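You operate a simulated robot arm through the tools that you are given. There is no shell and no other tool. Be economical: measure what you need, move in short steps, check, and stop when the job is done.

You run a simulated two-armed robot. Do the job below in one go: nothing can be reset, and whatever is moved stays where it is left.

JOB
Restock the Large hook with a brown pack from the stock drawer.
Fine: take the pack of that size, print facing out; the Sold out tag moves to the Spare hook of that row; the drawer ends closed. Where these are worked on the way, their far stop is far enough and under half their travel is too little: stock drawer.

Only the result counts: the job must be done as asked and must still hold three seconds after the hand-in. Knocking over, shifting, dropping, spilling or breaking anything else fails it.

ROBOT AND FRAMES
Two 7-joint arms with two-finger parallel grippers on one trunk, on a base that drives. Base frame: it is fixed to the floor where the robot stands at the start and does not move with it; the origin is under the middle of the robot, x ahead of it, y to its left, z up. Lengths are in mm, angles in rad, forces in N, time in s.
The left shoulder is at the start at [60, 143, 824], the right one opposite. Places, roughly: brown pack [750, -1500, 500]; hook [800, 100, 1500]; spare ring hook [800, -300, 1500]; stock drawer [700, -2000, 600]. Payload 1.57 kg a hand.
The TCP of each hand is the grasp point between the finger pads, 30 mm short of the fingertips. In the tool frame z runs along the fingers and y along their closing line. The gripper opens to 110 mm. The fingers are 24 mm wide and 12 mm thick; the gripper's body (48 by 112 mm) begins 78 mm behind the TCP.
Orientation is that of the tool frame in the base frame, as a unit quaternion [w, x, y, z]. With the fingers straight down and closing along the base's y, the tool's x points along the base's -x, its y along +y and its z along -z.

CONTROLS
- The arms move only by the tool jog_arm. It takes "left_commands", "right_commands" or both (then of equal length, played together; a hand with none holds still); each is a list that holds one entry, the list of rows, each a list of 7 numbers: the turn, a rotation vector about the tool's x, y, z in rad, then the shift along the tool's x, y, z in mm, then the opening, from 0 (shut) to 1 (fully open). In form: [[[rx, ry, rz, dx, dy, dz, fingers], ...]]. A call has 1 to 8 rows; each row shifts and turns the commanded pose from where the row before left it, along the tool's axes as they then stand. Rows are played at 5 a second. More than 50 mm and 0.15 rad between two rows, or a gripper value outside its range, and nothing of the call is played. Where a pose cannot be reached the arm comes as near as it can. A force on the tool above 40 N (or 10 N above the force at the start of the call, whichever is more), or a blocked arm, ends the call early, and 0.2 s more pass. The fingers move at their own pace (about 45 mm/s each) and stop on an object; they squeeze with about 42 N. The grip force told is the motor's: it shows also when the fingers shut on nothing. Time passes only in rows, and 0.2 s behind the last, so rows that do not move let the fingers close. It gives the time, the measured TCP pose, the force on the tool (base axes), the opening and the grip force at its end, in the units of the frame above (readings bear some noise), with the torque about the TCP (base axes, N m) and any sound that the robot's microphone picked up.
- Cameras (640 x 400 px; columns grow to the right, rows downward): "scene" is now at [60.1, 16.3, 1470.7]; the picture's right is [0.18, -0.98, 0.00], its down [-0.42, -0.08, -0.90] and it looks along [0.89, 0.16, -0.43] (base axes); focal length 295 px, centre (320, 200). "left" rides on the left gripper at [70, -16, -141] in its tool frame; the picture's right is [0.23, 0.97, 0.00], its down [-0.86, 0.20, -0.48] and it looks along [-0.47, 0.11, 0.88] (tool axes); focal length 222 px, centre (320, 200). "right" rides on the right gripper at [70, 16, -141] in its tool frame; the picture's right is [-0.23, 0.97, 0.00], its down [-0.86, -0.20, -0.48] and it looks along [-0.47, -0.11, 0.88] (tool axes); focal length 222 px, centre (320, 200).
- camera(camera): a new picture of that camera. No time passes.
- raise_lower(by): slides the trunk up (or, below 0, down) by that many mm; the arms and the scene camera ride with it, the base frame stays. It gives what a move gives, with no picture.
- roll_base(legs): drives the robot by 1 to 6 legs, each [ahead, left, turn to the left] in mm, mm and rad, along the robot's own axes; the way and the turn of a leg run together, so that a leg with both is an arc; at most 1500 mm and 3.142 rad a leg. The arms and the cameras ride along, it lands a little off, and it stops where it bumps. It gives what a move gives.
- pan_tilt(pan, tilt): turns the head with the scene camera to pan (to the left, within 1.501 rad either way) and tilt (down, from -0.506 to 1.204), counted from straight ahead of the robot. It gives what a move gives.
- pixel_to_xyz(camera, pixels): for up to 12 pixels [column, row] of the newest picture of that camera ("zoom" is the newest enlarged one), the place [x, y, z] in the base frame of the surface seen there, good to about 3 mm. No time passes.
- zoom(camera, box): a new picture of the part [left, top, right, bottom] of that camera's present view, enlarged. No time passes.
- sign_off(): hands the job in; it is judged then, once.

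Go step by step. Measure first, check grasps and placings, and put right what went wrong. The budget is 80 turns and 78 pictures, counting those below and the enlarged ones. Unless the task says otherwise, let go and move clear before handing in, and close with one line.

The tools are called by a JSON object that holds its "api" and its "payload". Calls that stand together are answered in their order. jog_arm: Moves the arms, as the interface text tells. Its arguments: {"type":"object","properties":{"left_commands":{"type":"array"},"right_commands":{"type":"array"}},"required":[]} The other tools are called the same way: raise_lower (by) slides the trunk up or down; roll_base (legs) drives the base; pan_tilt (pan, tilt) turns the head that bears the scene camera; camera (camera) takes a picture; pixel_to_xyz (camera, pixels) gives the place of the surface under pixels of a picture; zoom (camera, box) takes an enlarged picture of a part of a camera's view; sign_off () hands the job in.

At the start:

```text
clock: 0.0
left_eef_pos: [394.2, 239.4, 1000.9]
left_tcp_rot: [0.0, 0.001, 1.0, 0.0]
left_ft_force: [0.7, 1.0, 0.0]
left_torque: [0.02, 0.02, 0.03]
left_opening: 109.9
left_grasp_force: 0.0
right_eef_pos: [425.6, -178.2, 999.6]
right_tcp_rot: [0.0, 0.0, 1.0, 0.0]
right_ft_force: [0.0, -0.7, -0.1]
right_torque: [0.0, 0.0, 0.0]
right_opening: 110.1
right_grasp_force: 0.0
trunk travel left (down, up): [-423.0, 167.0]
robot x, y, heading: [-0.9, -0.2, -0.0]
head pan, tilt: [0.18, 0.443]
```

scene: 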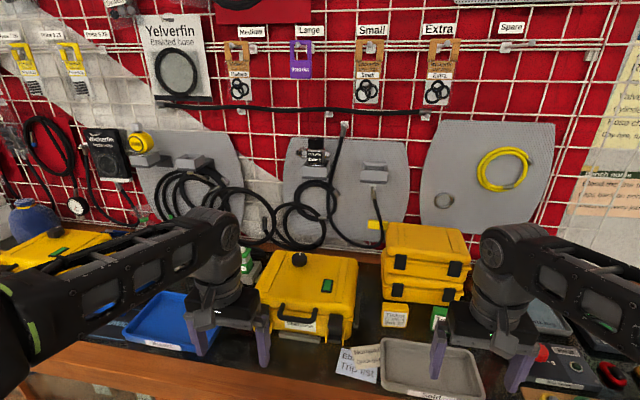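
right: 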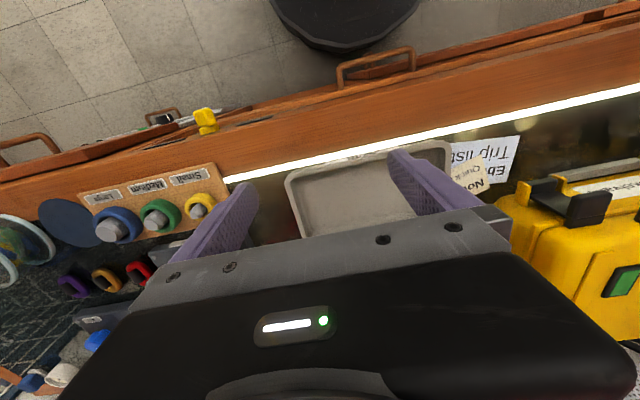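
left: 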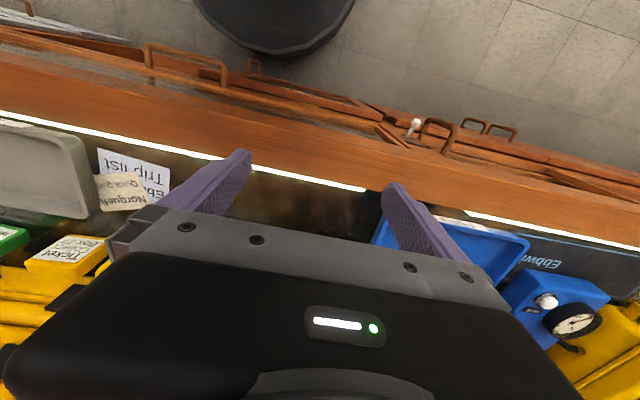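

The scene picture shows a row of hooks labelled Medium, Large (purple tag at about 300,58), Small, Extra and Spare (510,45). I'll enlarge that row and look toward the drawer on the right.

{"api": "zoom", "payload": {"camera": "scene", "box": [220, 10, 420, 120]}}

{"api": "zoom", "payload": {"camera": "scene", "box": [400, 10, 600, 120]}}

{"api": "pixel_to_xyz", "payload": {"camera": "scene", "pixels": [[302, 47], [302, 70], [310, 30], [237, 48], [240, 70], [510, 27], [510, 48], [368, 48], [368, 70], [440, 48], [270, 60], [500, 47]]}}

{"api": "pan_tilt", "payload": {"pan": -1.2, "tilt": 0.5}}

{"api": "camera", "payload": {"camera": "scene"}}

```text
3.20 times, centred on (320, 65) of scene
```

zoom: 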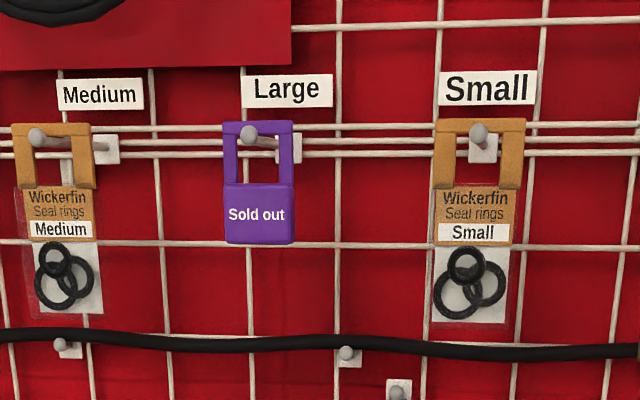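

```text
3.20 times, centred on (500, 65) of scene
```

zoom: 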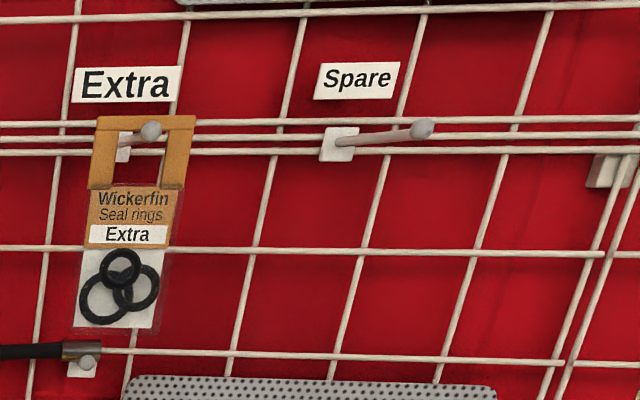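

```text
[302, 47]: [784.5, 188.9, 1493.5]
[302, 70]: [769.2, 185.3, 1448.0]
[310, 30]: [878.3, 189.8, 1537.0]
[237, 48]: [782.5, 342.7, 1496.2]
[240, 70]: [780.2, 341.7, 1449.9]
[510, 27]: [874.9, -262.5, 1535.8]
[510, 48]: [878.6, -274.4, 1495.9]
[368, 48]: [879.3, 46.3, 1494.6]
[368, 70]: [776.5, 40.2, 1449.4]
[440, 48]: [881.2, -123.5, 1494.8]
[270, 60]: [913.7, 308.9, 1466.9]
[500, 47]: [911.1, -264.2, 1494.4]
```

```text
clock: 1.5
left_eef_pos: [394.5, 239.6, 998.5]
left_tcp_rot: [-0.001, -0.001, 1.0, 0.0]
left_ft_force: [-0.7, 0.6, 0.2]
left_torque: [-0.03, 0.02, 0.02]
left_opening: 110.3
left_grasp_force: 0.2
right_eef_pos: [425.6, -178.9, 999.5]
right_tcp_rot: [0.0, 0.001, 1.0, 0.0]
right_ft_force: [0.4, -0.9, 0.4]
right_torque: [0.0, 0.03, -0.02]
right_opening: 109.8
right_grasp_force: 0.1
trunk travel left (down, up): [-423.0, 167.0]
robot x, y, heading: [-1.6, -3.5, 0.005]
head pan, tilt: [-1.201, 0.499]
```

```text
72 pictures are left
```

scene: 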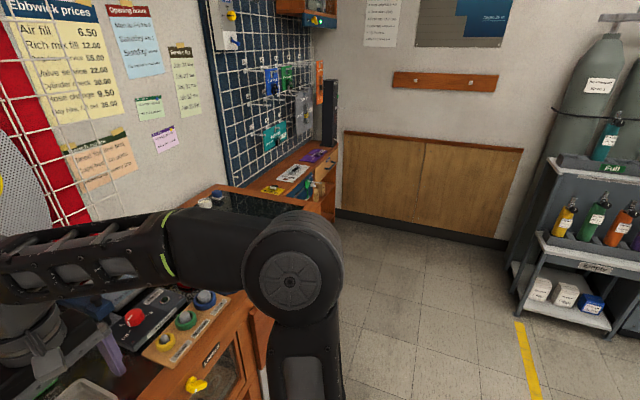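

The Large tag hangs near its hook's tip at about x 775, y 187, z 1450, and the Spare hook is at about y -268. Next I'll check how far the robot can drive toward the bench and take an undistorted view of the row.

{"api": "pixel_to_xyz", "payload": {"camera": "right", "pixels": [[345, 45], [375, 75], [400, 130], [30, 145], [205, 120], [400, 95], [175, 110]]}}

{"api": "pixel_to_xyz", "payload": {"camera": "left", "pixels": [[275, 45], [215, 75], [330, 185], [440, 135], [415, 125], [600, 230]]}}

{"api": "pan_tilt", "payload": {"pan": 0.0, "tilt": 0.0}}

{"api": "raise_lower", "payload": {"by": 165}}

{"api": "camera", "payload": {"camera": "scene"}}

```text
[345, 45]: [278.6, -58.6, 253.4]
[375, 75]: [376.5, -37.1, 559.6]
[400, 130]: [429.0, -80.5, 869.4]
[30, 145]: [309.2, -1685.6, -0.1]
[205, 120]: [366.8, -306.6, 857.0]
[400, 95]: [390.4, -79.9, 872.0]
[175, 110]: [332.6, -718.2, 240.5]
```

```text
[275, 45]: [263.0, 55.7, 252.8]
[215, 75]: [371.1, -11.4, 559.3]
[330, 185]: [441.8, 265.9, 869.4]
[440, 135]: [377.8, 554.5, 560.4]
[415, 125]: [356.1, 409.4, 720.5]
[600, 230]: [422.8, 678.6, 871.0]
```

```text
clock: 2.9
left_eef_pos: [394.3, 240.4, 999.0]
left_tcp_rot: [0.0, 0.001, 1.0, 0.0]
left_ft_force: [-0.9, 0.2, 0.0]
left_torque: [0.0, 0.0, 0.03]
left_opening: 110.2
left_grasp_force: 0.1
right_eef_pos: [424.5, -179.1, 1000.5]
right_tcp_rot: [0.0, 0.0, 1.0, 0.0]
right_ft_force: [0.4, -0.6, -0.2]
right_torque: [0.0, 0.01, 0.01]
right_opening: 109.7
right_grasp_force: 0.0
trunk travel left (down, up): [-423.0, 167.0]
robot x, y, heading: [0.9, -3.7, -0.006]
head pan, tilt: [0.0, 0.0]
```

```text
clock: 4.8
left_eef_pos: [394.3, 239.6, 1164.2]
left_tcp_rot: [0.0, -0.001, 1.0, 0.001]
left_ft_force: [-0.7, -1.0, 0.1]
left_torque: [-0.03, 0.03, 0.0]
left_opening: 109.8
left_grasp_force: 0.1
right_eef_pos: [425.0, -178.9, 1164.5]
right_tcp_rot: [0.001, 0.0, 1.0, -0.001]
right_ft_force: [0.0, -0.6, -0.2]
right_torque: [-0.03, 0.02, -0.03]
right_opening: 110.0
right_grasp_force: 0.1
trunk travel left (down, up): [-588.0, 2.0]
robot x, y, heading: [-1.4, -2.7, -0.001]
head pan, tilt: [0.0, 0.0]
```

```text
71 pictures are left
```

scene: 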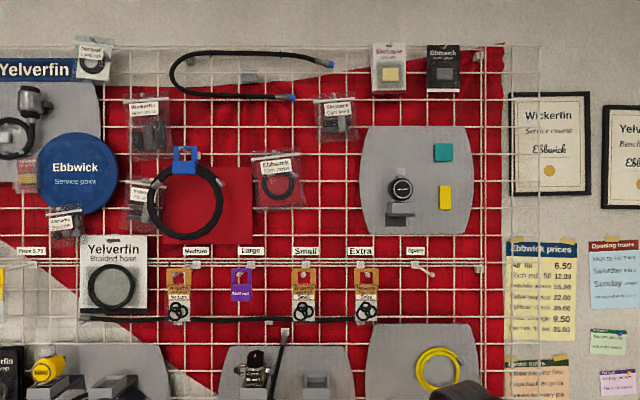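

The base has about 50 mm of clear space in front. I'll drive forward a little and swing the left hand to point at the panel.

{"api": "roll_base", "payload": {"legs": [[50, 0, 0]]}}

{"api": "jog_arm", "payload": {"left_commands": [[[0, -0.1428, 0, -30, 0, 0, 1], [0, -0.1428, 0, -30, 0, 0, 1], [0, -0.1428, 0, -30, 0, 0, 1], [0, -0.1428, 0, -30, 0, 0, 1], [0, -0.1428, 0, -30, 0, 0, 1], [0, -0.1428, 0, -30, 0, 0, 1], [0, -0.1428, 0, -30, 0, 0, 1], [0, -0.1428, 0, -30, 0, 0, 1]]]}}

{"api": "jog_arm", "payload": {"left_commands": [[[0, -0.1428, 0, -30, 0, 0, 1], [0, -0.1428, 0, -30, 0, 0, 1], [0, -0.1428, 0, -30, 0, 0, 1], [0, 0, 0, -30, 0, 0, 1], [0, 0, 0, -20, 0, 0, 1], [0, 0, 0, 0, 0, 0, 1]]]}}

{"api": "camera", "payload": {"camera": "left"}}

{"api": "camera", "payload": {"camera": "scene"}}

```text
clock: 5.7
left_eef_pos: [414.2, 240.4, 1164.9]
left_tcp_rot: [0.0, 0.0, 1.0, 0.0]
left_ft_force: [-0.3, 0.7, -0.1]
left_torque: [0.01, -0.06, -0.03]
left_opening: 110.2
left_grasp_force: 0.0
right_eef_pos: [446.8, -178.0, 1164.9]
right_tcp_rot: [0.001, -0.001, 1.0, 0.0]
right_ft_force: [-0.3, 1.0, 0.0]
right_torque: [-0.01, -0.01, 0.0]
right_opening: 110.1
right_grasp_force: 0.0
trunk travel left (down, up): [-588.0, 2.0]
robot x, y, heading: [21.1, 0.4, 0.004]
head pan, tilt: [0.0, 0.0]
stopped in leg 1: the robot was blocked; the commanded pose is now the measured one
```

```text
clock: 7.5
left_eef_pos: [615.2, 239.4, 1273.6]
left_tcp_rot: [0.541, 0.0, 0.841, 0.0]
left_ft_force: [-0.5, -0.1, 0.2]
left_torque: [-0.04, 0.02, 0.03]
left_opening: 110.3
left_grasp_force: 0.1
right_eef_pos: [447.7, -177.6, 1165.0]
right_tcp_rot: [0.0, -0.001, 1.0, 0.0]
right_ft_force: [-0.4, 0.2, 1.0]
right_torque: [0.01, 0.01, 0.0]
right_opening: 110.0
right_grasp_force: 0.1
trunk travel left (down, up): [-588.0, 2.0]
robot x, y, heading: [23.5, -1.6, -0.0]
head pan, tilt: [0.0, 0.0]
```

```text
clock: 8.9
left_eef_pos: [640.2, 236.9, 1408.8]
left_tcp_rot: [0.707, -0.001, 0.707, 0.001]
left_ft_force: [-0.2, 0.1, 0.4]
left_torque: [-0.04, 0.05, 0.01]
left_opening: 110.0
left_grasp_force: 0.1
right_eef_pos: [448.1, -177.6, 1164.0]
right_tcp_rot: [0.0, -0.001, 1.0, 0.0]
right_ft_force: [-0.6, 0.4, 0.2]
right_torque: [0.03, 0.01, -0.01]
right_opening: 109.9
right_grasp_force: 0.1
trunk travel left (down, up): [-588.0, 2.0]
robot x, y, heading: [23.0, 4.4, 0.005]
head pan, tilt: [0.0, 0.0]
```

```text
70 pictures are left
```

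left: 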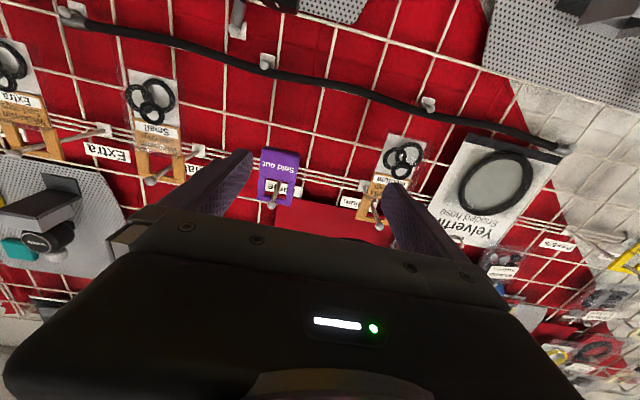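

```text
69 pictures are left
```

scene: 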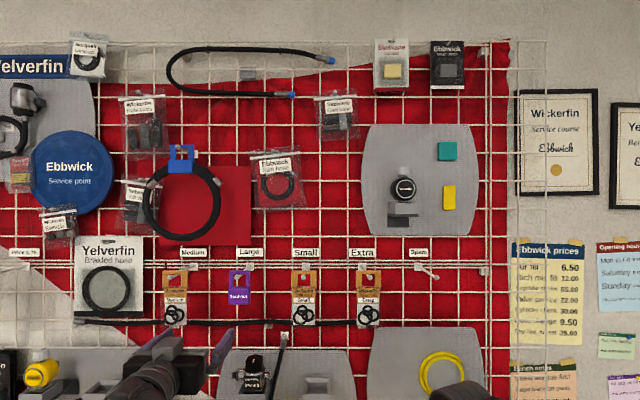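

The robot now stands at x about 22, blocked by the bench front. The tag shows at about (238,290) in the scene picture, so I'll measure it from an enlarged view.

{"api": "zoom", "payload": {"camera": "scene", "box": [190, 235, 310, 335]}}

{"api": "zoom", "payload": {"camera": "left", "box": [230, 130, 330, 230]}}

```text
4.00 times, centred on (250, 285) of scene
```

zoom: 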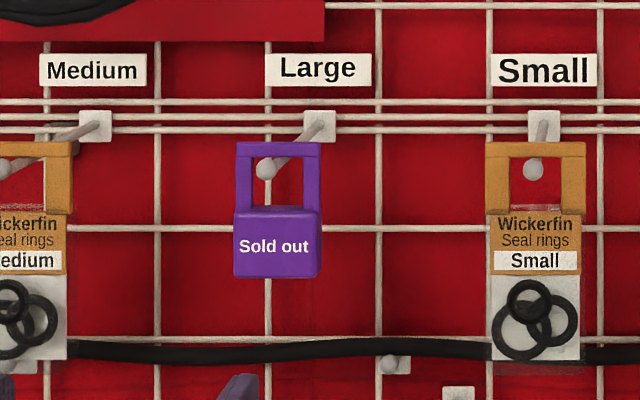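

```text
4.00 times, centred on (280, 180) of left
```

zoom: 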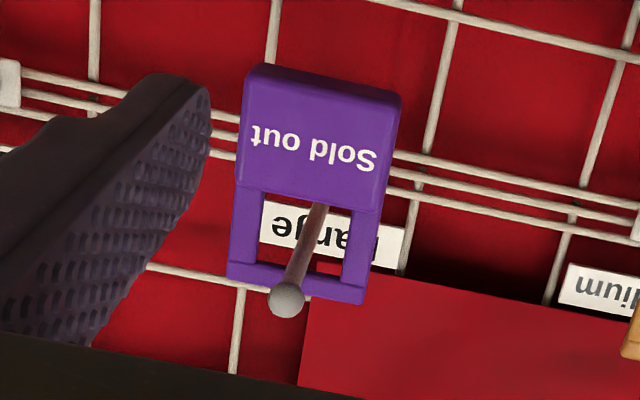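

{"api": "pixel_to_xyz", "payload": {"camera": "zoom", "pixels": [[250, 80], [395, 110], [240, 175], [380, 200], [285, 297], [318, 215], [300, 255], [235, 265], [355, 295], [330, 130], [320, 80]]}}

{"api": "zoom", "payload": {"camera": "scene", "box": [190, 235, 310, 335]}}

{"api": "pixel_to_xyz", "payload": {"camera": "zoom", "pixels": [[265, 170], [320, 125], [280, 150], [240, 200], [313, 200], [245, 225], [312, 225], [245, 265], [310, 265], [278, 213], [532, 170], [540, 245]]}}

```text
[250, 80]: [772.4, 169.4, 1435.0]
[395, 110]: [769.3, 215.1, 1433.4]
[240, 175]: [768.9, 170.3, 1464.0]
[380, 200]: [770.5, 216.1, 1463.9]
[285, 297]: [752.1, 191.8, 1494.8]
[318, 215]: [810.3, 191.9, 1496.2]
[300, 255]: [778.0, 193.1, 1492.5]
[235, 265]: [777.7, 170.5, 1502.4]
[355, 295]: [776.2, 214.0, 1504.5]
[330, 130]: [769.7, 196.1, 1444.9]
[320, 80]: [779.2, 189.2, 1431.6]
```

```text
4.00 times, centred on (250, 285) of scene
```

zoom: 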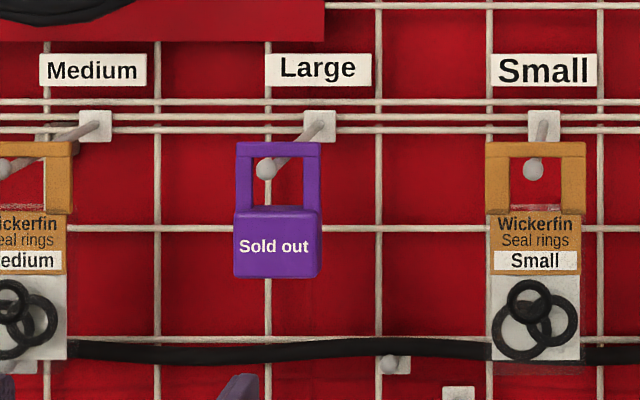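

```text
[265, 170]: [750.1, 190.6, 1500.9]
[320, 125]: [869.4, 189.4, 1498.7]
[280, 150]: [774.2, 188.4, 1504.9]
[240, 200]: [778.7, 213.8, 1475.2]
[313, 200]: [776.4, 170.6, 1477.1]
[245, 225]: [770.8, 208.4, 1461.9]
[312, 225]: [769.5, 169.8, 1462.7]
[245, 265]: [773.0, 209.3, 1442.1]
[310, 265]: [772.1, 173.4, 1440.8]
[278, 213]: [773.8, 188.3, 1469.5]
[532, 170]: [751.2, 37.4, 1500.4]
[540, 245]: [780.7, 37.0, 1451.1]
```

The tag block spans y 169–215, z 1433–1468, with its front face at x about 770. The hook axis is at y 191, z 1497, with the tip at x 750. I'll line up the left hand and move in around the block.

{"api": "jog_arm", "payload": {"left_commands": [[[0, 0, 0, -20, -22, 0, 0.8], [0, 0, 0, -22, -23, 0, 0.8], [0, 0, 0, 0, 0, 35, 0.8], [0, 0, 0, 0, 0, 35, 0.8], [0, 0, 0, 0, 0, 0, 0.8], [0, 0, 0, 0, 0, 0, 0.8]]]}}

{"api": "camera", "payload": {"camera": "left"}}

```text
clock: 10.3
left_eef_pos: [710.3, 197.6, 1450.3]
left_tcp_rot: [0.706, 0.0, 0.708, 0.001]
left_ft_force: [0.5, -0.2, 0.5]
left_torque: [0.0, -0.01, 0.03]
left_opening: 88.0
left_grasp_force: 0.0
right_eef_pos: [448.9, -177.4, 1165.0]
right_tcp_rot: [-0.001, -0.001, 1.0, 0.0]
right_ft_force: [0.2, 0.1, 1.0]
right_torque: [-0.02, 0.0, -0.01]
right_opening: 110.1
right_grasp_force: 0.0
trunk travel left (down, up): [-588.0, 2.0]
robot x, y, heading: [17.8, 0.2, 0.004]
head pan, tilt: [0.0, 0.0]
```

```text
65 pictures are left
```

left: 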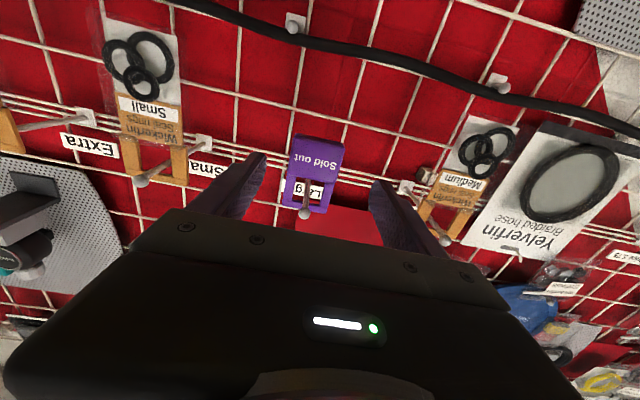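

The tag sits between the fingers, with the hand about 5 mm too far left. I'll correct that, go in 73 mm and close.

{"api": "jog_arm", "payload": {"left_commands": [[[0, 0, 0, 0, -5, 20, 0.8], [0, 0, 0, 0, 0, 25, 0.8], [0, 0, 0, 0, 0, 28, 0.8], [0, 0, 0, 0, 0, 0, 0.8], [0, 0, 0, 0, 0, 0, 0.8]]]}}

{"api": "jog_arm", "payload": {"left_commands": [[[0, 0, 0, 0, 0, 0, 0.6], [0, 0, 0, 0, 0, 0, 0.5], [0, 0, 0, 0, 0, 0, 0.42], [0, 0, 0, 0, 0, 0, 0.36], [0, 0, 0, 0, 0, 0, 0.3], [0, 0, 0, 0, 0, 0, 0.3]]]}}

{"api": "camera", "payload": {"camera": "left"}}

```text
clock: 11.5
left_eef_pos: [783.8, 188.3, 1452.2]
left_tcp_rot: [0.706, -0.001, 0.708, 0.001]
left_ft_force: [0.1, 0.0, 0.5]
left_torque: [0.0, 0.02, 0.02]
left_opening: 88.1
left_grasp_force: 0.0
right_eef_pos: [448.2, -177.7, 1164.6]
right_tcp_rot: [-0.001, 0.0, 1.0, 0.001]
right_ft_force: [-0.5, -0.3, -1.0]
right_torque: [0.02, 0.0, 0.0]
right_opening: 110.1
right_grasp_force: 0.0
trunk travel left (down, up): [-588.0, 2.0]
robot x, y, heading: [27.0, 0.7, 0.003]
head pan, tilt: [0.0, 0.0]
```

```text
clock: 12.9
left_eef_pos: [783.0, 189.6, 1450.6]
left_tcp_rot: [0.707, 0.0, 0.707, 0.0]
left_ft_force: [0.2, -0.4, -0.4]
left_torque: [-0.02, -0.02, -0.05]
left_opening: 49.1
left_grasp_force: 41.8
right_eef_pos: [447.6, -178.7, 1165.7]
right_tcp_rot: [0.001, -0.001, 1.0, 0.0]
right_ft_force: [0.2, -0.1, -0.4]
right_torque: [0.04, -0.03, 0.02]
right_opening: 110.1
right_grasp_force: 0.1
trunk travel left (down, up): [-588.0, 2.0]
robot x, y, heading: [23.9, -0.3, 0.0]
head pan, tilt: [0.0, 0.0]
```

```text
64 pictures are left
```

left: 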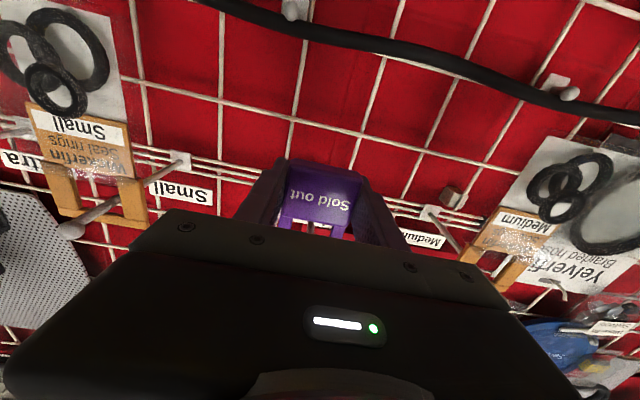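

The tag is gripped at 49 mm opening with 42 N. I'll lift 10 mm so the window centres on the hook, then pull straight back.

{"api": "jog_arm", "payload": {"left_commands": [[[0, 0, 0, -5, 0, 0, 0.3], [0, 0, 0, -5, 0, 0, 0.3], [0, 0, 0, 0, 0, 0, 0.3], [0, 0, 0, 0, 0, -15, 0.3], [0, 0, 0, 0, 0, -20, 0.3], [0, 0, 0, 0, 0, -30, 0.3], [0, 0, 0, 0, 0, -30, 0.3], [0, 0, 0, 0, 0, -30, 0.3]]]}}

{"api": "camera", "payload": {"camera": "scene"}}

{"api": "camera", "payload": {"camera": "left"}}

```text
clock: 14.7
left_eef_pos: [657.8, 192.0, 1461.6]
left_tcp_rot: [0.707, -0.001, 0.707, 0.001]
left_ft_force: [0.8, 0.5, -0.5]
left_torque: [-0.01, 0.03, 0.02]
left_opening: 48.9
left_grasp_force: 41.7
right_eef_pos: [446.4, -177.9, 1165.6]
right_tcp_rot: [0.0, -0.001, 1.0, 0.001]
right_ft_force: [-0.1, -0.2, 0.4]
right_torque: [0.04, -0.02, 0.01]
right_opening: 109.9
right_grasp_force: 0.1
trunk travel left (down, up): [-588.0, 2.0]
robot x, y, heading: [21.4, -0.7, 0.007]
head pan, tilt: [0.0, 0.0]
```

```text
63 pictures are left
```

scene: 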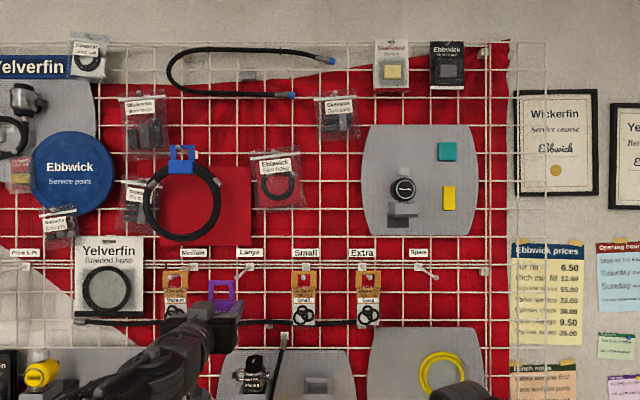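

```text
62 pictures are left
```

left: 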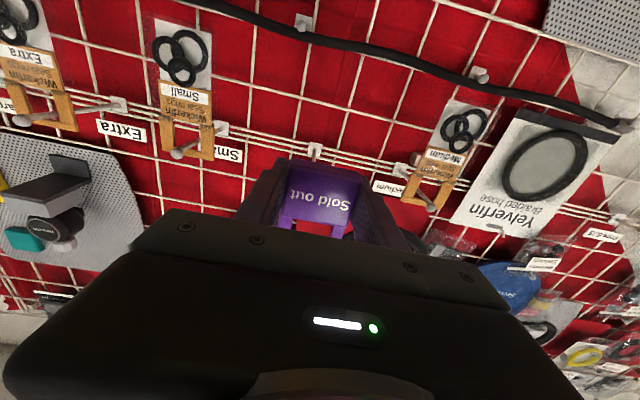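

The tag is free of the hook. I'll measure the Spare hook in an enlarged view, then back off a bit and slide the base right.

{"api": "zoom", "payload": {"camera": "scene", "box": [380, 240, 480, 300]}}

{"api": "roll_base", "payload": {"legs": [[-25, 0, 0], [0, -455, 0]]}}

{"api": "camera", "payload": {"camera": "left"}}

{"api": "camera", "payload": {"camera": "scene"}}

```text
6.40 times, centred on (430, 270) of scene
```

zoom: 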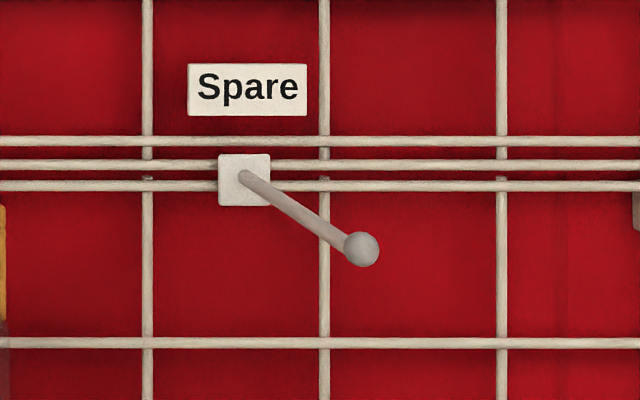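

```text
clock: 17.9
left_eef_pos: [635.7, -261.7, 1460.9]
left_tcp_rot: [0.707, -0.004, 0.708, 0.005]
left_ft_force: [1.0, 0.6, -0.4]
left_torque: [0.02, -0.03, 0.04]
left_opening: 49.0
left_grasp_force: 41.7
right_eef_pos: [428.9, -634.1, 1165.0]
right_tcp_rot: [0.0, -0.006, 1.0, 0.001]
right_ft_force: [0.5, 0.4, 0.2]
right_torque: [0.05, 0.03, -0.01]
right_opening: 110.1
right_grasp_force: 0.0
trunk travel left (down, up): [-588.0, 2.0]
robot x, y, heading: [0.2, -459.5, 0.015]
head pan, tilt: [0.0, 0.0]
```

```text
60 pictures are left
```

left: 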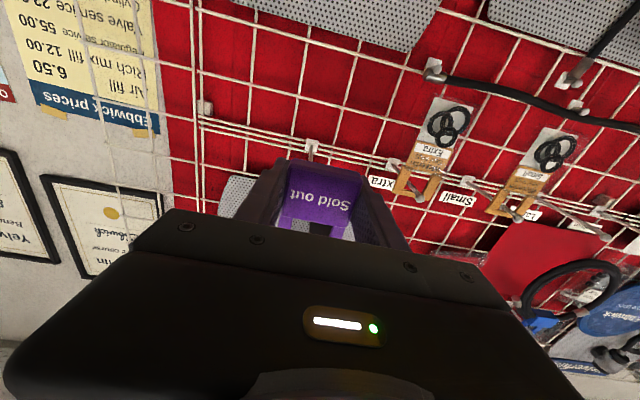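

```text
59 pictures are left
```

scene: 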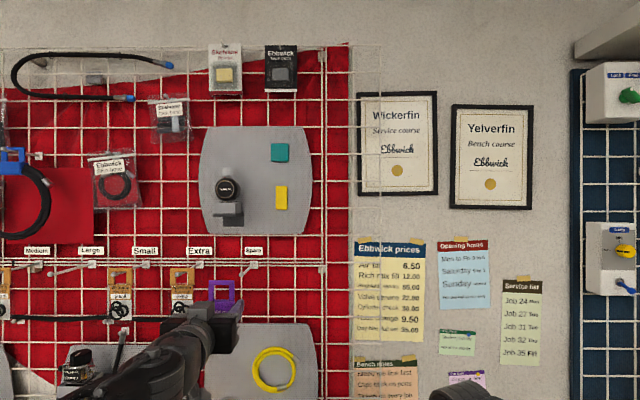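

{"api": "zoom", "payload": {"camera": "scene", "box": [190, 240, 290, 320]}}

{"api": "pixel_to_xyz", "payload": {"camera": "scene", "pixels": [[253, 263], [250, 266], [243, 271], [244, 270], [213, 284], [232, 284], [222, 281], [213, 294], [231, 294]]}}

```text
5.00 times, centred on (240, 280) of scene
```

zoom: 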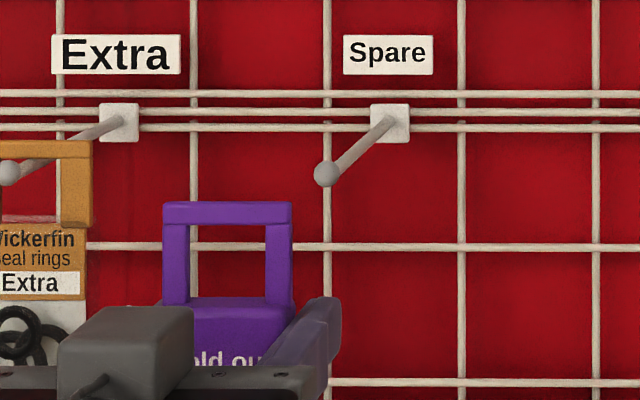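

```text
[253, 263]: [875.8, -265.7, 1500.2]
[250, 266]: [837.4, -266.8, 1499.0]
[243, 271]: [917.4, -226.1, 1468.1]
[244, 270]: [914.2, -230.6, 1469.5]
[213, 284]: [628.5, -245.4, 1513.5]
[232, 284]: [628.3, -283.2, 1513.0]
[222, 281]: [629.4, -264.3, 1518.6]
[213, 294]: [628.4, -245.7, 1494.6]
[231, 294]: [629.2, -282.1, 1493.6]
```

{"api": "pixel_to_xyz", "payload": {"camera": "zoom", "pixels": [[327, 173], [350, 155], [375, 128], [175, 255], [278, 255], [225, 213], [225, 298], [228, 310], [190, 250], [263, 250]]}}

```text
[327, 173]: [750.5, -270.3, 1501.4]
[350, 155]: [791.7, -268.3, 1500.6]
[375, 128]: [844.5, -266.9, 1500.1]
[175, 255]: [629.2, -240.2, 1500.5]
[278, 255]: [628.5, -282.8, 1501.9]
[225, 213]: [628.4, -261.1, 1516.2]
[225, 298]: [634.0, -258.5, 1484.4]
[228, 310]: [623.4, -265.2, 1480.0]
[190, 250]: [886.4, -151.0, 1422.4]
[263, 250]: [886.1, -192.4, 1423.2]
```

The tag window is centred at y about -261, z 1496. The Spare hook axis is at y -269, z 1499. I'll drive forward 20 mm, square up the yaw and shift the hand 7 mm, then recheck.

{"api": "roll_base", "payload": {"legs": [[20, 0, -0.012]]}}

{"api": "jog_arm", "payload": {"left_commands": [[[0, 0, 0, -2, -7, 0, 0.3], [0, 0, 0, 0, 0, 25, 0.3], [0, 0, 0, 0, 0, 25, 0.3], [0, 0, 0, 0, 0, 0, 0.3]]]}}

{"api": "zoom", "payload": {"camera": "scene", "box": [190, 240, 290, 320]}}

```text
clock: 18.7
left_eef_pos: [658.7, -265.9, 1461.1]
left_tcp_rot: [0.707, 0.0, 0.707, 0.0]
left_ft_force: [1.1, -0.4, -0.6]
left_torque: [-0.01, -0.01, -0.01]
left_opening: 48.9
left_grasp_force: 42.2
right_eef_pos: [447.1, -638.4, 1165.2]
right_tcp_rot: [0.0, 0.0, 1.0, 0.0]
right_ft_force: [0.1, 0.5, -0.1]
right_torque: [0.0, 0.0, 0.02]
right_opening: 110.0
right_grasp_force: 0.1
trunk travel left (down, up): [-588.0, 2.0]
robot x, y, heading: [20.1, -458.2, 0.004]
head pan, tilt: [0.0, 0.0]
```

```text
clock: 19.7
left_eef_pos: [706.6, -273.1, 1465.0]
left_tcp_rot: [0.707, 0.001, 0.707, 0.0]
left_ft_force: [0.2, -0.2, 0.2]
left_torque: [0.01, 0.0, 0.02]
left_opening: 49.1
left_grasp_force: 41.7
right_eef_pos: [446.1, -638.0, 1165.6]
right_tcp_rot: [0.0, -0.001, 1.0, 0.0]
right_ft_force: [0.2, 0.4, -0.2]
right_torque: [0.0, 0.01, 0.01]
right_opening: 110.0
right_grasp_force: 0.1
trunk travel left (down, up): [-588.0, 2.0]
robot x, y, heading: [18.8, -459.7, 0.003]
head pan, tilt: [0.0, 0.0]
```

```text
5.00 times, centred on (240, 280) of scene
```

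zoom: 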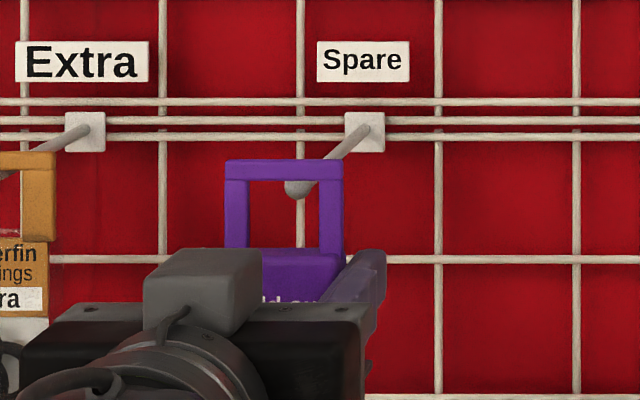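

{"api": "pixel_to_xyz", "payload": {"camera": "zoom", "pixels": [[297, 189], [330, 160], [345, 150], [236, 210], [331, 210], [285, 168], [285, 255], [230, 190], [340, 190], [285, 177]]}}

```text
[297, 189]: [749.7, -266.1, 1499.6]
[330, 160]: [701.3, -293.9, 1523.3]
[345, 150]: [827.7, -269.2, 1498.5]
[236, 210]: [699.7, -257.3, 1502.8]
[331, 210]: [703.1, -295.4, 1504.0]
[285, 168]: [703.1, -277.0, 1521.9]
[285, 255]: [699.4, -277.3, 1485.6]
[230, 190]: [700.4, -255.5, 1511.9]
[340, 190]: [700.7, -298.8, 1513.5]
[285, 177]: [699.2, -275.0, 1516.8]
```

The tag is now centred at y -277, so it needs to go 8 mm back left. Its height is right, so I'll correct y and slide it onto the hook.

{"api": "jog_arm", "payload": {"left_commands": [[[0, 0, 0, 1, 8, 0, 0.3], [0, 0, 0, 0, 0, 25, 0.3], [0, 0, 0, 0, 0, 25, 0.3], [0, 0, 0, 0, 0, 25, 0.3], [0, 0, 0, 0, 0, 5, 0.3], [0, 0, 0, 0, 0, 0, 0.3]]]}}

{"api": "zoom", "payload": {"camera": "scene", "box": [190, 240, 290, 320]}}

{"api": "camera", "payload": {"camera": "left"}}

```text
clock: 21.1
left_eef_pos: [789.1, -266.8, 1461.3]
left_tcp_rot: [0.706, 0.0, 0.708, 0.0]
left_ft_force: [-0.5, 0.1, 0.5]
left_torque: [-0.04, -0.03, 0.0]
left_opening: 49.0
left_grasp_force: 42.0
right_eef_pos: [445.6, -638.4, 1164.4]
right_tcp_rot: [0.0, -0.001, 1.0, 0.0]
right_ft_force: [-0.1, -0.4, 1.0]
right_torque: [-0.04, 0.01, -0.03]
right_opening: 110.2
right_grasp_force: 0.1
trunk travel left (down, up): [-588.0, 2.0]
robot x, y, heading: [20.6, -458.8, 0.005]
head pan, tilt: [0.0, 0.0]
```

```text
5.00 times, centred on (240, 280) of scene
```

zoom: 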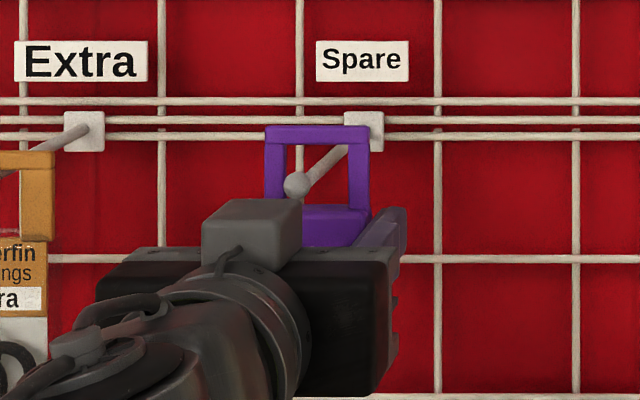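

```text
55 pictures are left
```

left: 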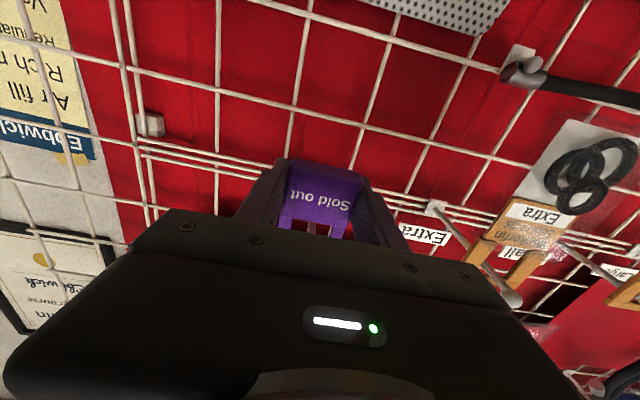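

The hook now passes through the tag window with its ball in front at (297,184). I'll lower the tag onto the rod, open and withdraw.

{"api": "jog_arm", "payload": {"left_commands": [[[0, 0, 0, 5, 0, 0, 0.3], [0, 0, 0, 5, 0, 0, 0.3], [0, 0, 0, 0, 0, 0, 0.3], [0, 0, 0, 0, 0, 0, 0.5], [0, 0, 0, 0, 0, 0, 0.65], [0, 0, 0, 0, 0, 0, 0.8], [0, 0, 0, 0, 0, 0, 0.8]]]}}

{"api": "camera", "payload": {"camera": "left"}}

```text
clock: 22.7
left_eef_pos: [787.8, -266.3, 1452.9]
left_tcp_rot: [0.707, 0.0, 0.707, 0.0]
left_ft_force: [-0.3, -0.4, -0.4]
left_torque: [0.02, -0.01, -0.01]
left_opening: 88.1
left_grasp_force: 0.0
right_eef_pos: [446.1, -638.6, 1163.6]
right_tcp_rot: [-0.001, -0.001, 1.0, -0.001]
right_ft_force: [0.3, -0.2, 0.1]
right_torque: [-0.02, 0.01, 0.03]
right_opening: 109.9
right_grasp_force: 0.0
trunk travel left (down, up): [-588.0, 2.0]
robot x, y, heading: [23.2, -459.7, 0.001]
head pan, tilt: [0.0, 0.0]
```

```text
54 pictures are left
```

left: 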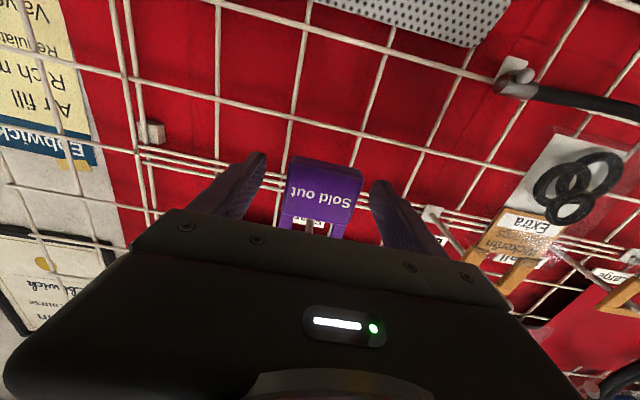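

The tag hangs freely between the open fingers. I'll withdraw, fold the left hand back to pointing down, and look toward the stock drawer.

{"api": "jog_arm", "payload": {"left_commands": [[[0, 0, 0, 0, 0, -30, 0.8], [0, 0, 0, 0, 0, -40, 0.8], [0, 0, 0, 0, 0, -40, 0.8], [0, 0, 0, 0, 0, -40, 0.8], [0, 0, 0, 45, 0, 0, 0.8], [0, 0, 0, 45, 0, 0, 0.8], [0, 0.1428, 0, 30, 0, 0, 0.8], [0, 0.1428, 0, 30, 0, 0, 0.8]]]}}

{"api": "zoom", "payload": {"camera": "scene", "box": [150, 235, 290, 335]}}

{"api": "jog_arm", "payload": {"left_commands": [[[0, 0.1428, 0, 30, 0, 0, 0.8], [0, 0.1428, 0, 30, 0, 0, 0.8], [0, 0.1428, 0, 30, 0, 0, 0.8], [0, 0.1428, 0, 30, 0, 0, 0.8], [0, 0.1428, 0, 30, 0, 0, 0.8], [0, 0.1428, 0, 30, 0, 0, 0.8], [0, 0.1428, 0, 30, 0, 0, 0.8], [0, 0.1428, 0, 30, 0, 0, 0.8]]]}}

{"api": "roll_base", "payload": {"legs": [[-300, 0, 0], [0, -500, 0]]}}

{"api": "pan_tilt", "payload": {"pan": -0.8, "tilt": 0.7}}

{"api": "camera", "payload": {"camera": "scene"}}

```text
clock: 24.5
left_eef_pos: [633.2, -266.6, 1306.4]
left_tcp_rot: [0.598, 0.0, 0.801, 0.0]
left_ft_force: [0.5, 0.0, 0.2]
left_torque: [0.0, -0.01, -0.01]
left_opening: 87.7
left_grasp_force: 0.1
right_eef_pos: [445.1, -638.2, 1164.3]
right_tcp_rot: [0.0, -0.001, 1.0, -0.001]
right_ft_force: [0.1, 0.2, 0.7]
right_torque: [-0.01, 0.02, -0.02]
right_opening: 110.1
right_grasp_force: 0.0
trunk travel left (down, up): [-588.0, 2.0]
robot x, y, heading: [19.6, -461.8, 0.001]
head pan, tilt: [0.0, 0.0]
```

```text
4.00 times, centred on (220, 285) of scene
```

zoom: 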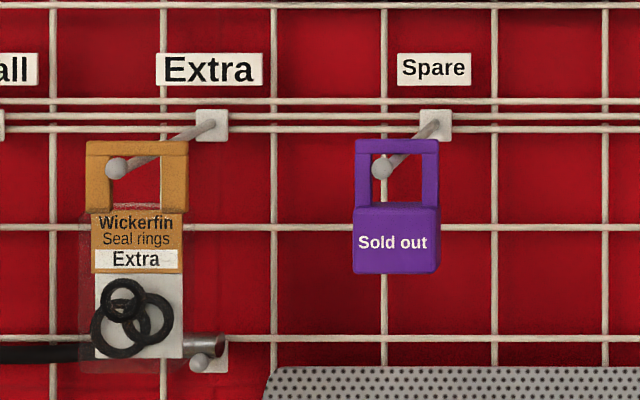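

```text
clock: 26.3
left_eef_pos: [471.6, -266.6, 1143.7]
left_tcp_rot: [0.07, 0.0, 0.998, 0.001]
left_ft_force: [0.3, -0.8, 0.6]
left_torque: [-0.03, -0.03, 0.01]
left_opening: 87.9
left_grasp_force: 0.0
right_eef_pos: [444.6, -638.0, 1163.2]
right_tcp_rot: [0.0, -0.001, 1.0, 0.0]
right_ft_force: [0.2, -0.2, 0.3]
right_torque: [-0.01, -0.01, -0.01]
right_opening: 110.3
right_grasp_force: 0.0
trunk travel left (down, up): [-588.0, 2.0]
robot x, y, heading: [23.6, -462.0, -0.002]
head pan, tilt: [0.0, 0.0]
```

```text
clock: 30.8
left_eef_pos: [176.2, -759.4, 1143.7]
left_tcp_rot: [0.071, -0.009, 0.997, 0.001]
left_ft_force: [-0.6, -0.2, -0.3]
left_torque: [0.01, -0.03, 0.01]
left_opening: 88.2
left_grasp_force: 0.1
right_eef_pos: [155.2, -1130.8, 1164.9]
right_tcp_rot: [0.0, -0.01, 1.0, 0.0]
right_ft_force: [0.1, -0.4, -0.1]
right_torque: [0.02, -0.03, 0.0]
right_opening: 110.0
right_grasp_force: 0.1
trunk travel left (down, up): [-588.0, 2.0]
robot x, y, heading: [-275.1, -960.7, 0.018]
head pan, tilt: [0.0, 0.0]
```

```text
clock: 32.0
left_eef_pos: [174.8, -758.0, 1142.7]
left_tcp_rot: [0.071, -0.009, 0.997, 0.001]
left_ft_force: [-0.1, 0.6, -0.1]
left_torque: [-0.04, 0.0, 0.0]
left_opening: 88.1
left_grasp_force: 0.1
right_eef_pos: [156.4, -1128.8, 1164.6]
right_tcp_rot: [0.0, -0.01, 1.0, 0.001]
right_ft_force: [0.0, -0.5, 0.3]
right_torque: [0.04, -0.03, 0.01]
right_opening: 110.1
right_grasp_force: 0.1
trunk travel left (down, up): [-588.0, 2.0]
robot x, y, heading: [-277.1, -959.1, 0.021]
head pan, tilt: [-0.799, 0.7]
```

```text
52 pictures are left
```

scene: 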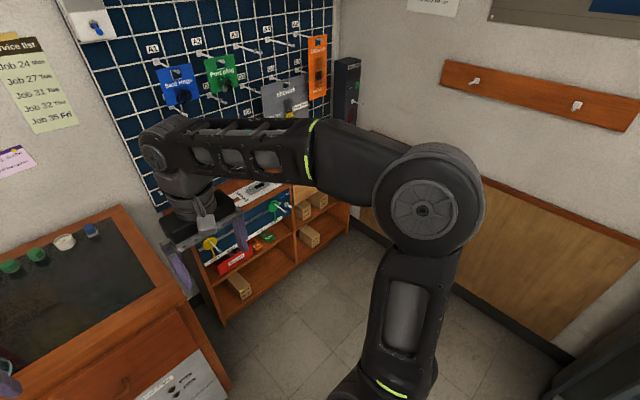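

The tag is hanging on Spare. The right-hand cabinet is partly hidden by the right arm, so I'll measure some points and drive further right to face it.

{"api": "pixel_to_xyz", "payload": {"camera": "scene", "pixels": [[225, 322], [345, 235], [130, 382], [205, 375], [520, 250], [300, 270], [170, 210], [290, 170]]}}

{"api": "roll_base", "payload": {"legs": [[0, -700, -0.02]]}}

{"api": "pan_tilt", "payload": {"pan": 0.0, "tilt": 0.75}}

{"api": "camera", "payload": {"camera": "scene"}}

```text
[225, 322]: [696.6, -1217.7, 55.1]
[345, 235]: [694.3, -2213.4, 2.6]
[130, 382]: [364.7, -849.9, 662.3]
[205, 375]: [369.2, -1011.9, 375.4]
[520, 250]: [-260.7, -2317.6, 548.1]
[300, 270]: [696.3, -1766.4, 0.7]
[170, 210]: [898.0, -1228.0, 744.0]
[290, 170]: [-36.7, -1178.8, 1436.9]
```

```text
clock: 35.7
left_eef_pos: [185.3, -1450.3, 1144.1]
left_tcp_rot: [0.071, 0.003, 0.997, 0.0]
left_ft_force: [-0.3, -0.2, 0.0]
left_torque: [0.0, 0.02, 0.0]
left_opening: 87.9
left_grasp_force: 0.0
right_eef_pos: [155.3, -1820.9, 1165.7]
right_tcp_rot: [0.0, 0.005, 1.0, 0.0]
right_ft_force: [-0.4, 0.2, 0.2]
right_torque: [0.03, 0.02, 0.02]
right_opening: 110.0
right_grasp_force: 0.0
trunk travel left (down, up): [-588.0, 2.0]
robot x, y, heading: [-272.1, -1642.5, -0.005]
head pan, tilt: [-0.799, 0.7]
```

```text
clock: 36.8
left_eef_pos: [184.7, -1451.7, 1142.9]
left_tcp_rot: [0.071, 0.003, 0.997, 0.0]
left_ft_force: [-0.3, 0.8, -0.2]
left_torque: [0.01, -0.02, -0.02]
left_opening: 87.9
left_grasp_force: 0.0
right_eef_pos: [155.3, -1821.2, 1164.2]
right_tcp_rot: [-0.001, 0.003, 1.0, 0.0]
right_ft_force: [0.2, -0.9, 1.2]
right_torque: [-0.03, -0.01, -0.01]
right_opening: 110.0
right_grasp_force: 0.1
trunk travel left (down, up): [-588.0, 2.0]
robot x, y, heading: [-271.8, -1637.2, -0.005]
head pan, tilt: [0.0, 0.75]
```

```text
51 pictures are left
```

scene: 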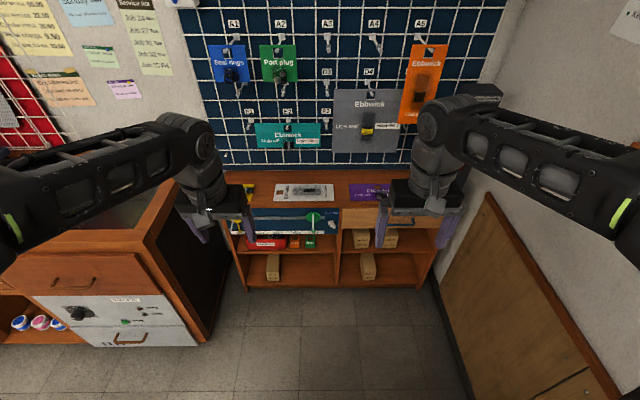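

{"api": "zoom", "payload": {"camera": "scene", "box": [215, 165, 475, 295]}}

```text
2.46 times, centred on (345, 230) of scene
```

zoom: 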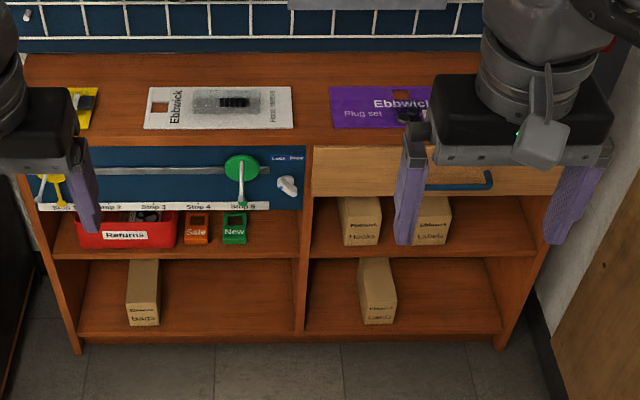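

The right cell has a light wooden drawer with a blue handle. To its left is a blue panel with a slider, stops and a small white knob, so I'll look at that closely.

{"api": "zoom", "payload": {"camera": "scene", "box": [225, 195, 355, 260]}}

{"api": "pixel_to_xyz", "payload": {"camera": "zoom", "pixels": [[500, 85], [480, 140], [500, 210], [600, 125], [590, 85], [350, 95], [100, 95], [60, 140]]}}

{"api": "zoom", "payload": {"camera": "scene", "box": [330, 195, 450, 260]}}

{"api": "pixel_to_xyz", "payload": {"camera": "zoom", "pixels": [[75, 60], [75, 120], [370, 130], [445, 110], [110, 250], [290, 100], [340, 85], [360, 100]]}}

```text
4.92 times, centred on (290, 228) of scene
```

zoom: 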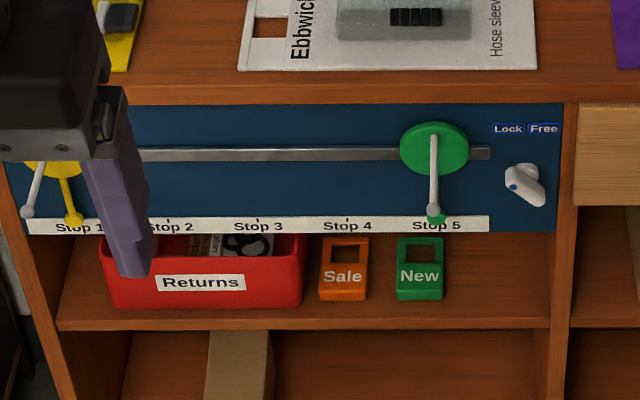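

```text
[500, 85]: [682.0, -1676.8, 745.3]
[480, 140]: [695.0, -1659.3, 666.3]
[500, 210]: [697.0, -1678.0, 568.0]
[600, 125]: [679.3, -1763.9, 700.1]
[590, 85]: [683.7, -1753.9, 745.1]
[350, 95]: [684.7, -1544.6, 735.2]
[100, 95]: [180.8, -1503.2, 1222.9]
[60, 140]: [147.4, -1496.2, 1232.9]
```

```text
5.33 times, centred on (390, 228) of scene
```

zoom: 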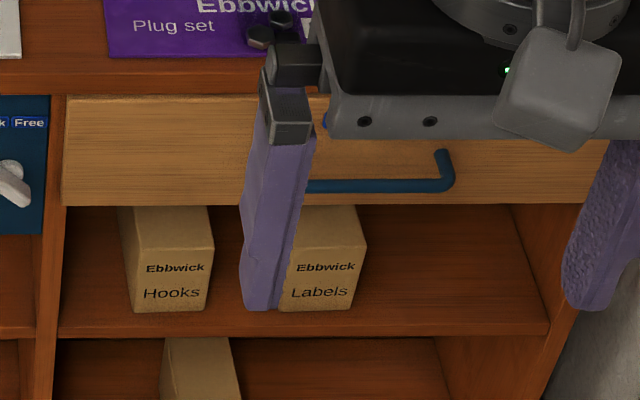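

```text
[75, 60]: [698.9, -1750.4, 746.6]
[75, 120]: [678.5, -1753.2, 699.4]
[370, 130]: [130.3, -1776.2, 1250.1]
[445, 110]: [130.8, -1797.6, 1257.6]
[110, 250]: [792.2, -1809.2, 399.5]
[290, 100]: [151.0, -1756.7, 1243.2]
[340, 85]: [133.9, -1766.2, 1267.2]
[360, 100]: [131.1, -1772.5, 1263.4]
```

The light drawer front is at x about 679, z 650–745, starting at y about -1755, with a blue bar handle. I'll shift right, lower the trunk and point the right hand forward to look at the handle.

{"api": "roll_base", "payload": {"legs": [[0, -150, 0.0]]}}

{"api": "raise_lower", "payload": {"by": -400}}

{"api": "jog_arm", "payload": {"right_commands": [[[0, -0.1428, 0, 0, 0, 0, 1], [0, -0.1428, 0, 0, 0, 0, 1], [0, -0.1428, 0, 0, 0, 0, 1], [0, -0.1428, 0, 0, 0, 0, 1], [0, -0.1428, 0, 0, 0, 0, 1], [0, -0.1428, 0, 0, 0, 0, 1], [0, -0.1428, 0, 0, 0, 0, 1], [0, -0.1428, 0, 0, 0, 0, 1]]]}}

{"api": "camera", "payload": {"camera": "scene"}}

{"api": "camera", "payload": {"camera": "right"}}

```text
clock: 38.2
left_eef_pos: [183.5, -1607.5, 1143.3]
left_tcp_rot: [0.072, 0.003, 0.997, 0.001]
left_ft_force: [0.6, -0.8, -0.2]
left_torque: [0.02, -0.03, 0.03]
left_opening: 87.8
left_grasp_force: 0.0
right_eef_pos: [154.4, -1978.3, 1165.8]
right_tcp_rot: [0.0, 0.003, 1.0, 0.001]
right_ft_force: [-0.4, -0.2, -0.6]
right_torque: [0.04, -0.04, 0.01]
right_opening: 110.0
right_grasp_force: 0.0
trunk travel left (down, up): [-588.0, 2.0]
robot x, y, heading: [-270.9, -1795.5, -0.005]
head pan, tilt: [0.0, 0.75]
```

```text
clock: 42.1
left_eef_pos: [183.2, -1605.2, 743.7]
left_tcp_rot: [0.071, 0.004, 0.997, -0.001]
left_ft_force: [0.1, 0.3, 0.4]
left_torque: [-0.03, -0.03, 0.0]
left_opening: 88.1
left_grasp_force: 0.1
right_eef_pos: [154.0, -1976.5, 765.2]
right_tcp_rot: [-0.001, 0.004, 1.0, 0.0]
right_ft_force: [-0.4, 0.1, 0.6]
right_torque: [-0.03, 0.01, 0.0]
right_opening: 110.1
right_grasp_force: 0.1
trunk travel left (down, up): [-188.0, 402.0]
robot x, y, heading: [-273.0, -1792.3, -0.007]
head pan, tilt: [0.0, 0.75]
```

```text
clock: 43.9
left_eef_pos: [183.7, -1605.8, 743.4]
left_tcp_rot: [0.071, 0.003, 0.997, 0.0]
left_ft_force: [0.3, 0.3, 1.4]
left_torque: [-0.01, 0.0, 0.0]
left_opening: 87.8
left_grasp_force: 0.1
right_eef_pos: [199.4, -1970.0, 806.6]
right_tcp_rot: [0.539, 0.003, 0.842, -0.002]
right_ft_force: [0.2, -0.5, 0.3]
right_torque: [0.01, 0.05, 0.0]
right_opening: 109.9
right_grasp_force: 0.1
right hand out of reach, approached as far as the arm can: row 7, 8
trunk travel left (down, up): [-188.0, 402.0]
robot x, y, heading: [-267.2, -1792.3, -0.003]
head pan, tilt: [0.0, 0.75]
```

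```text
47 pictures are left
```

scene: 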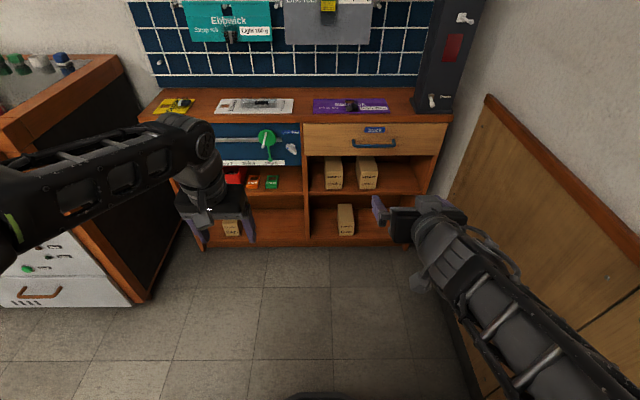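

```text
46 pictures are left
```

right: 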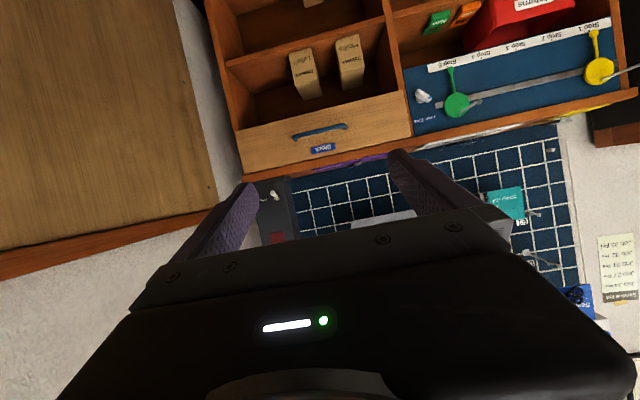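

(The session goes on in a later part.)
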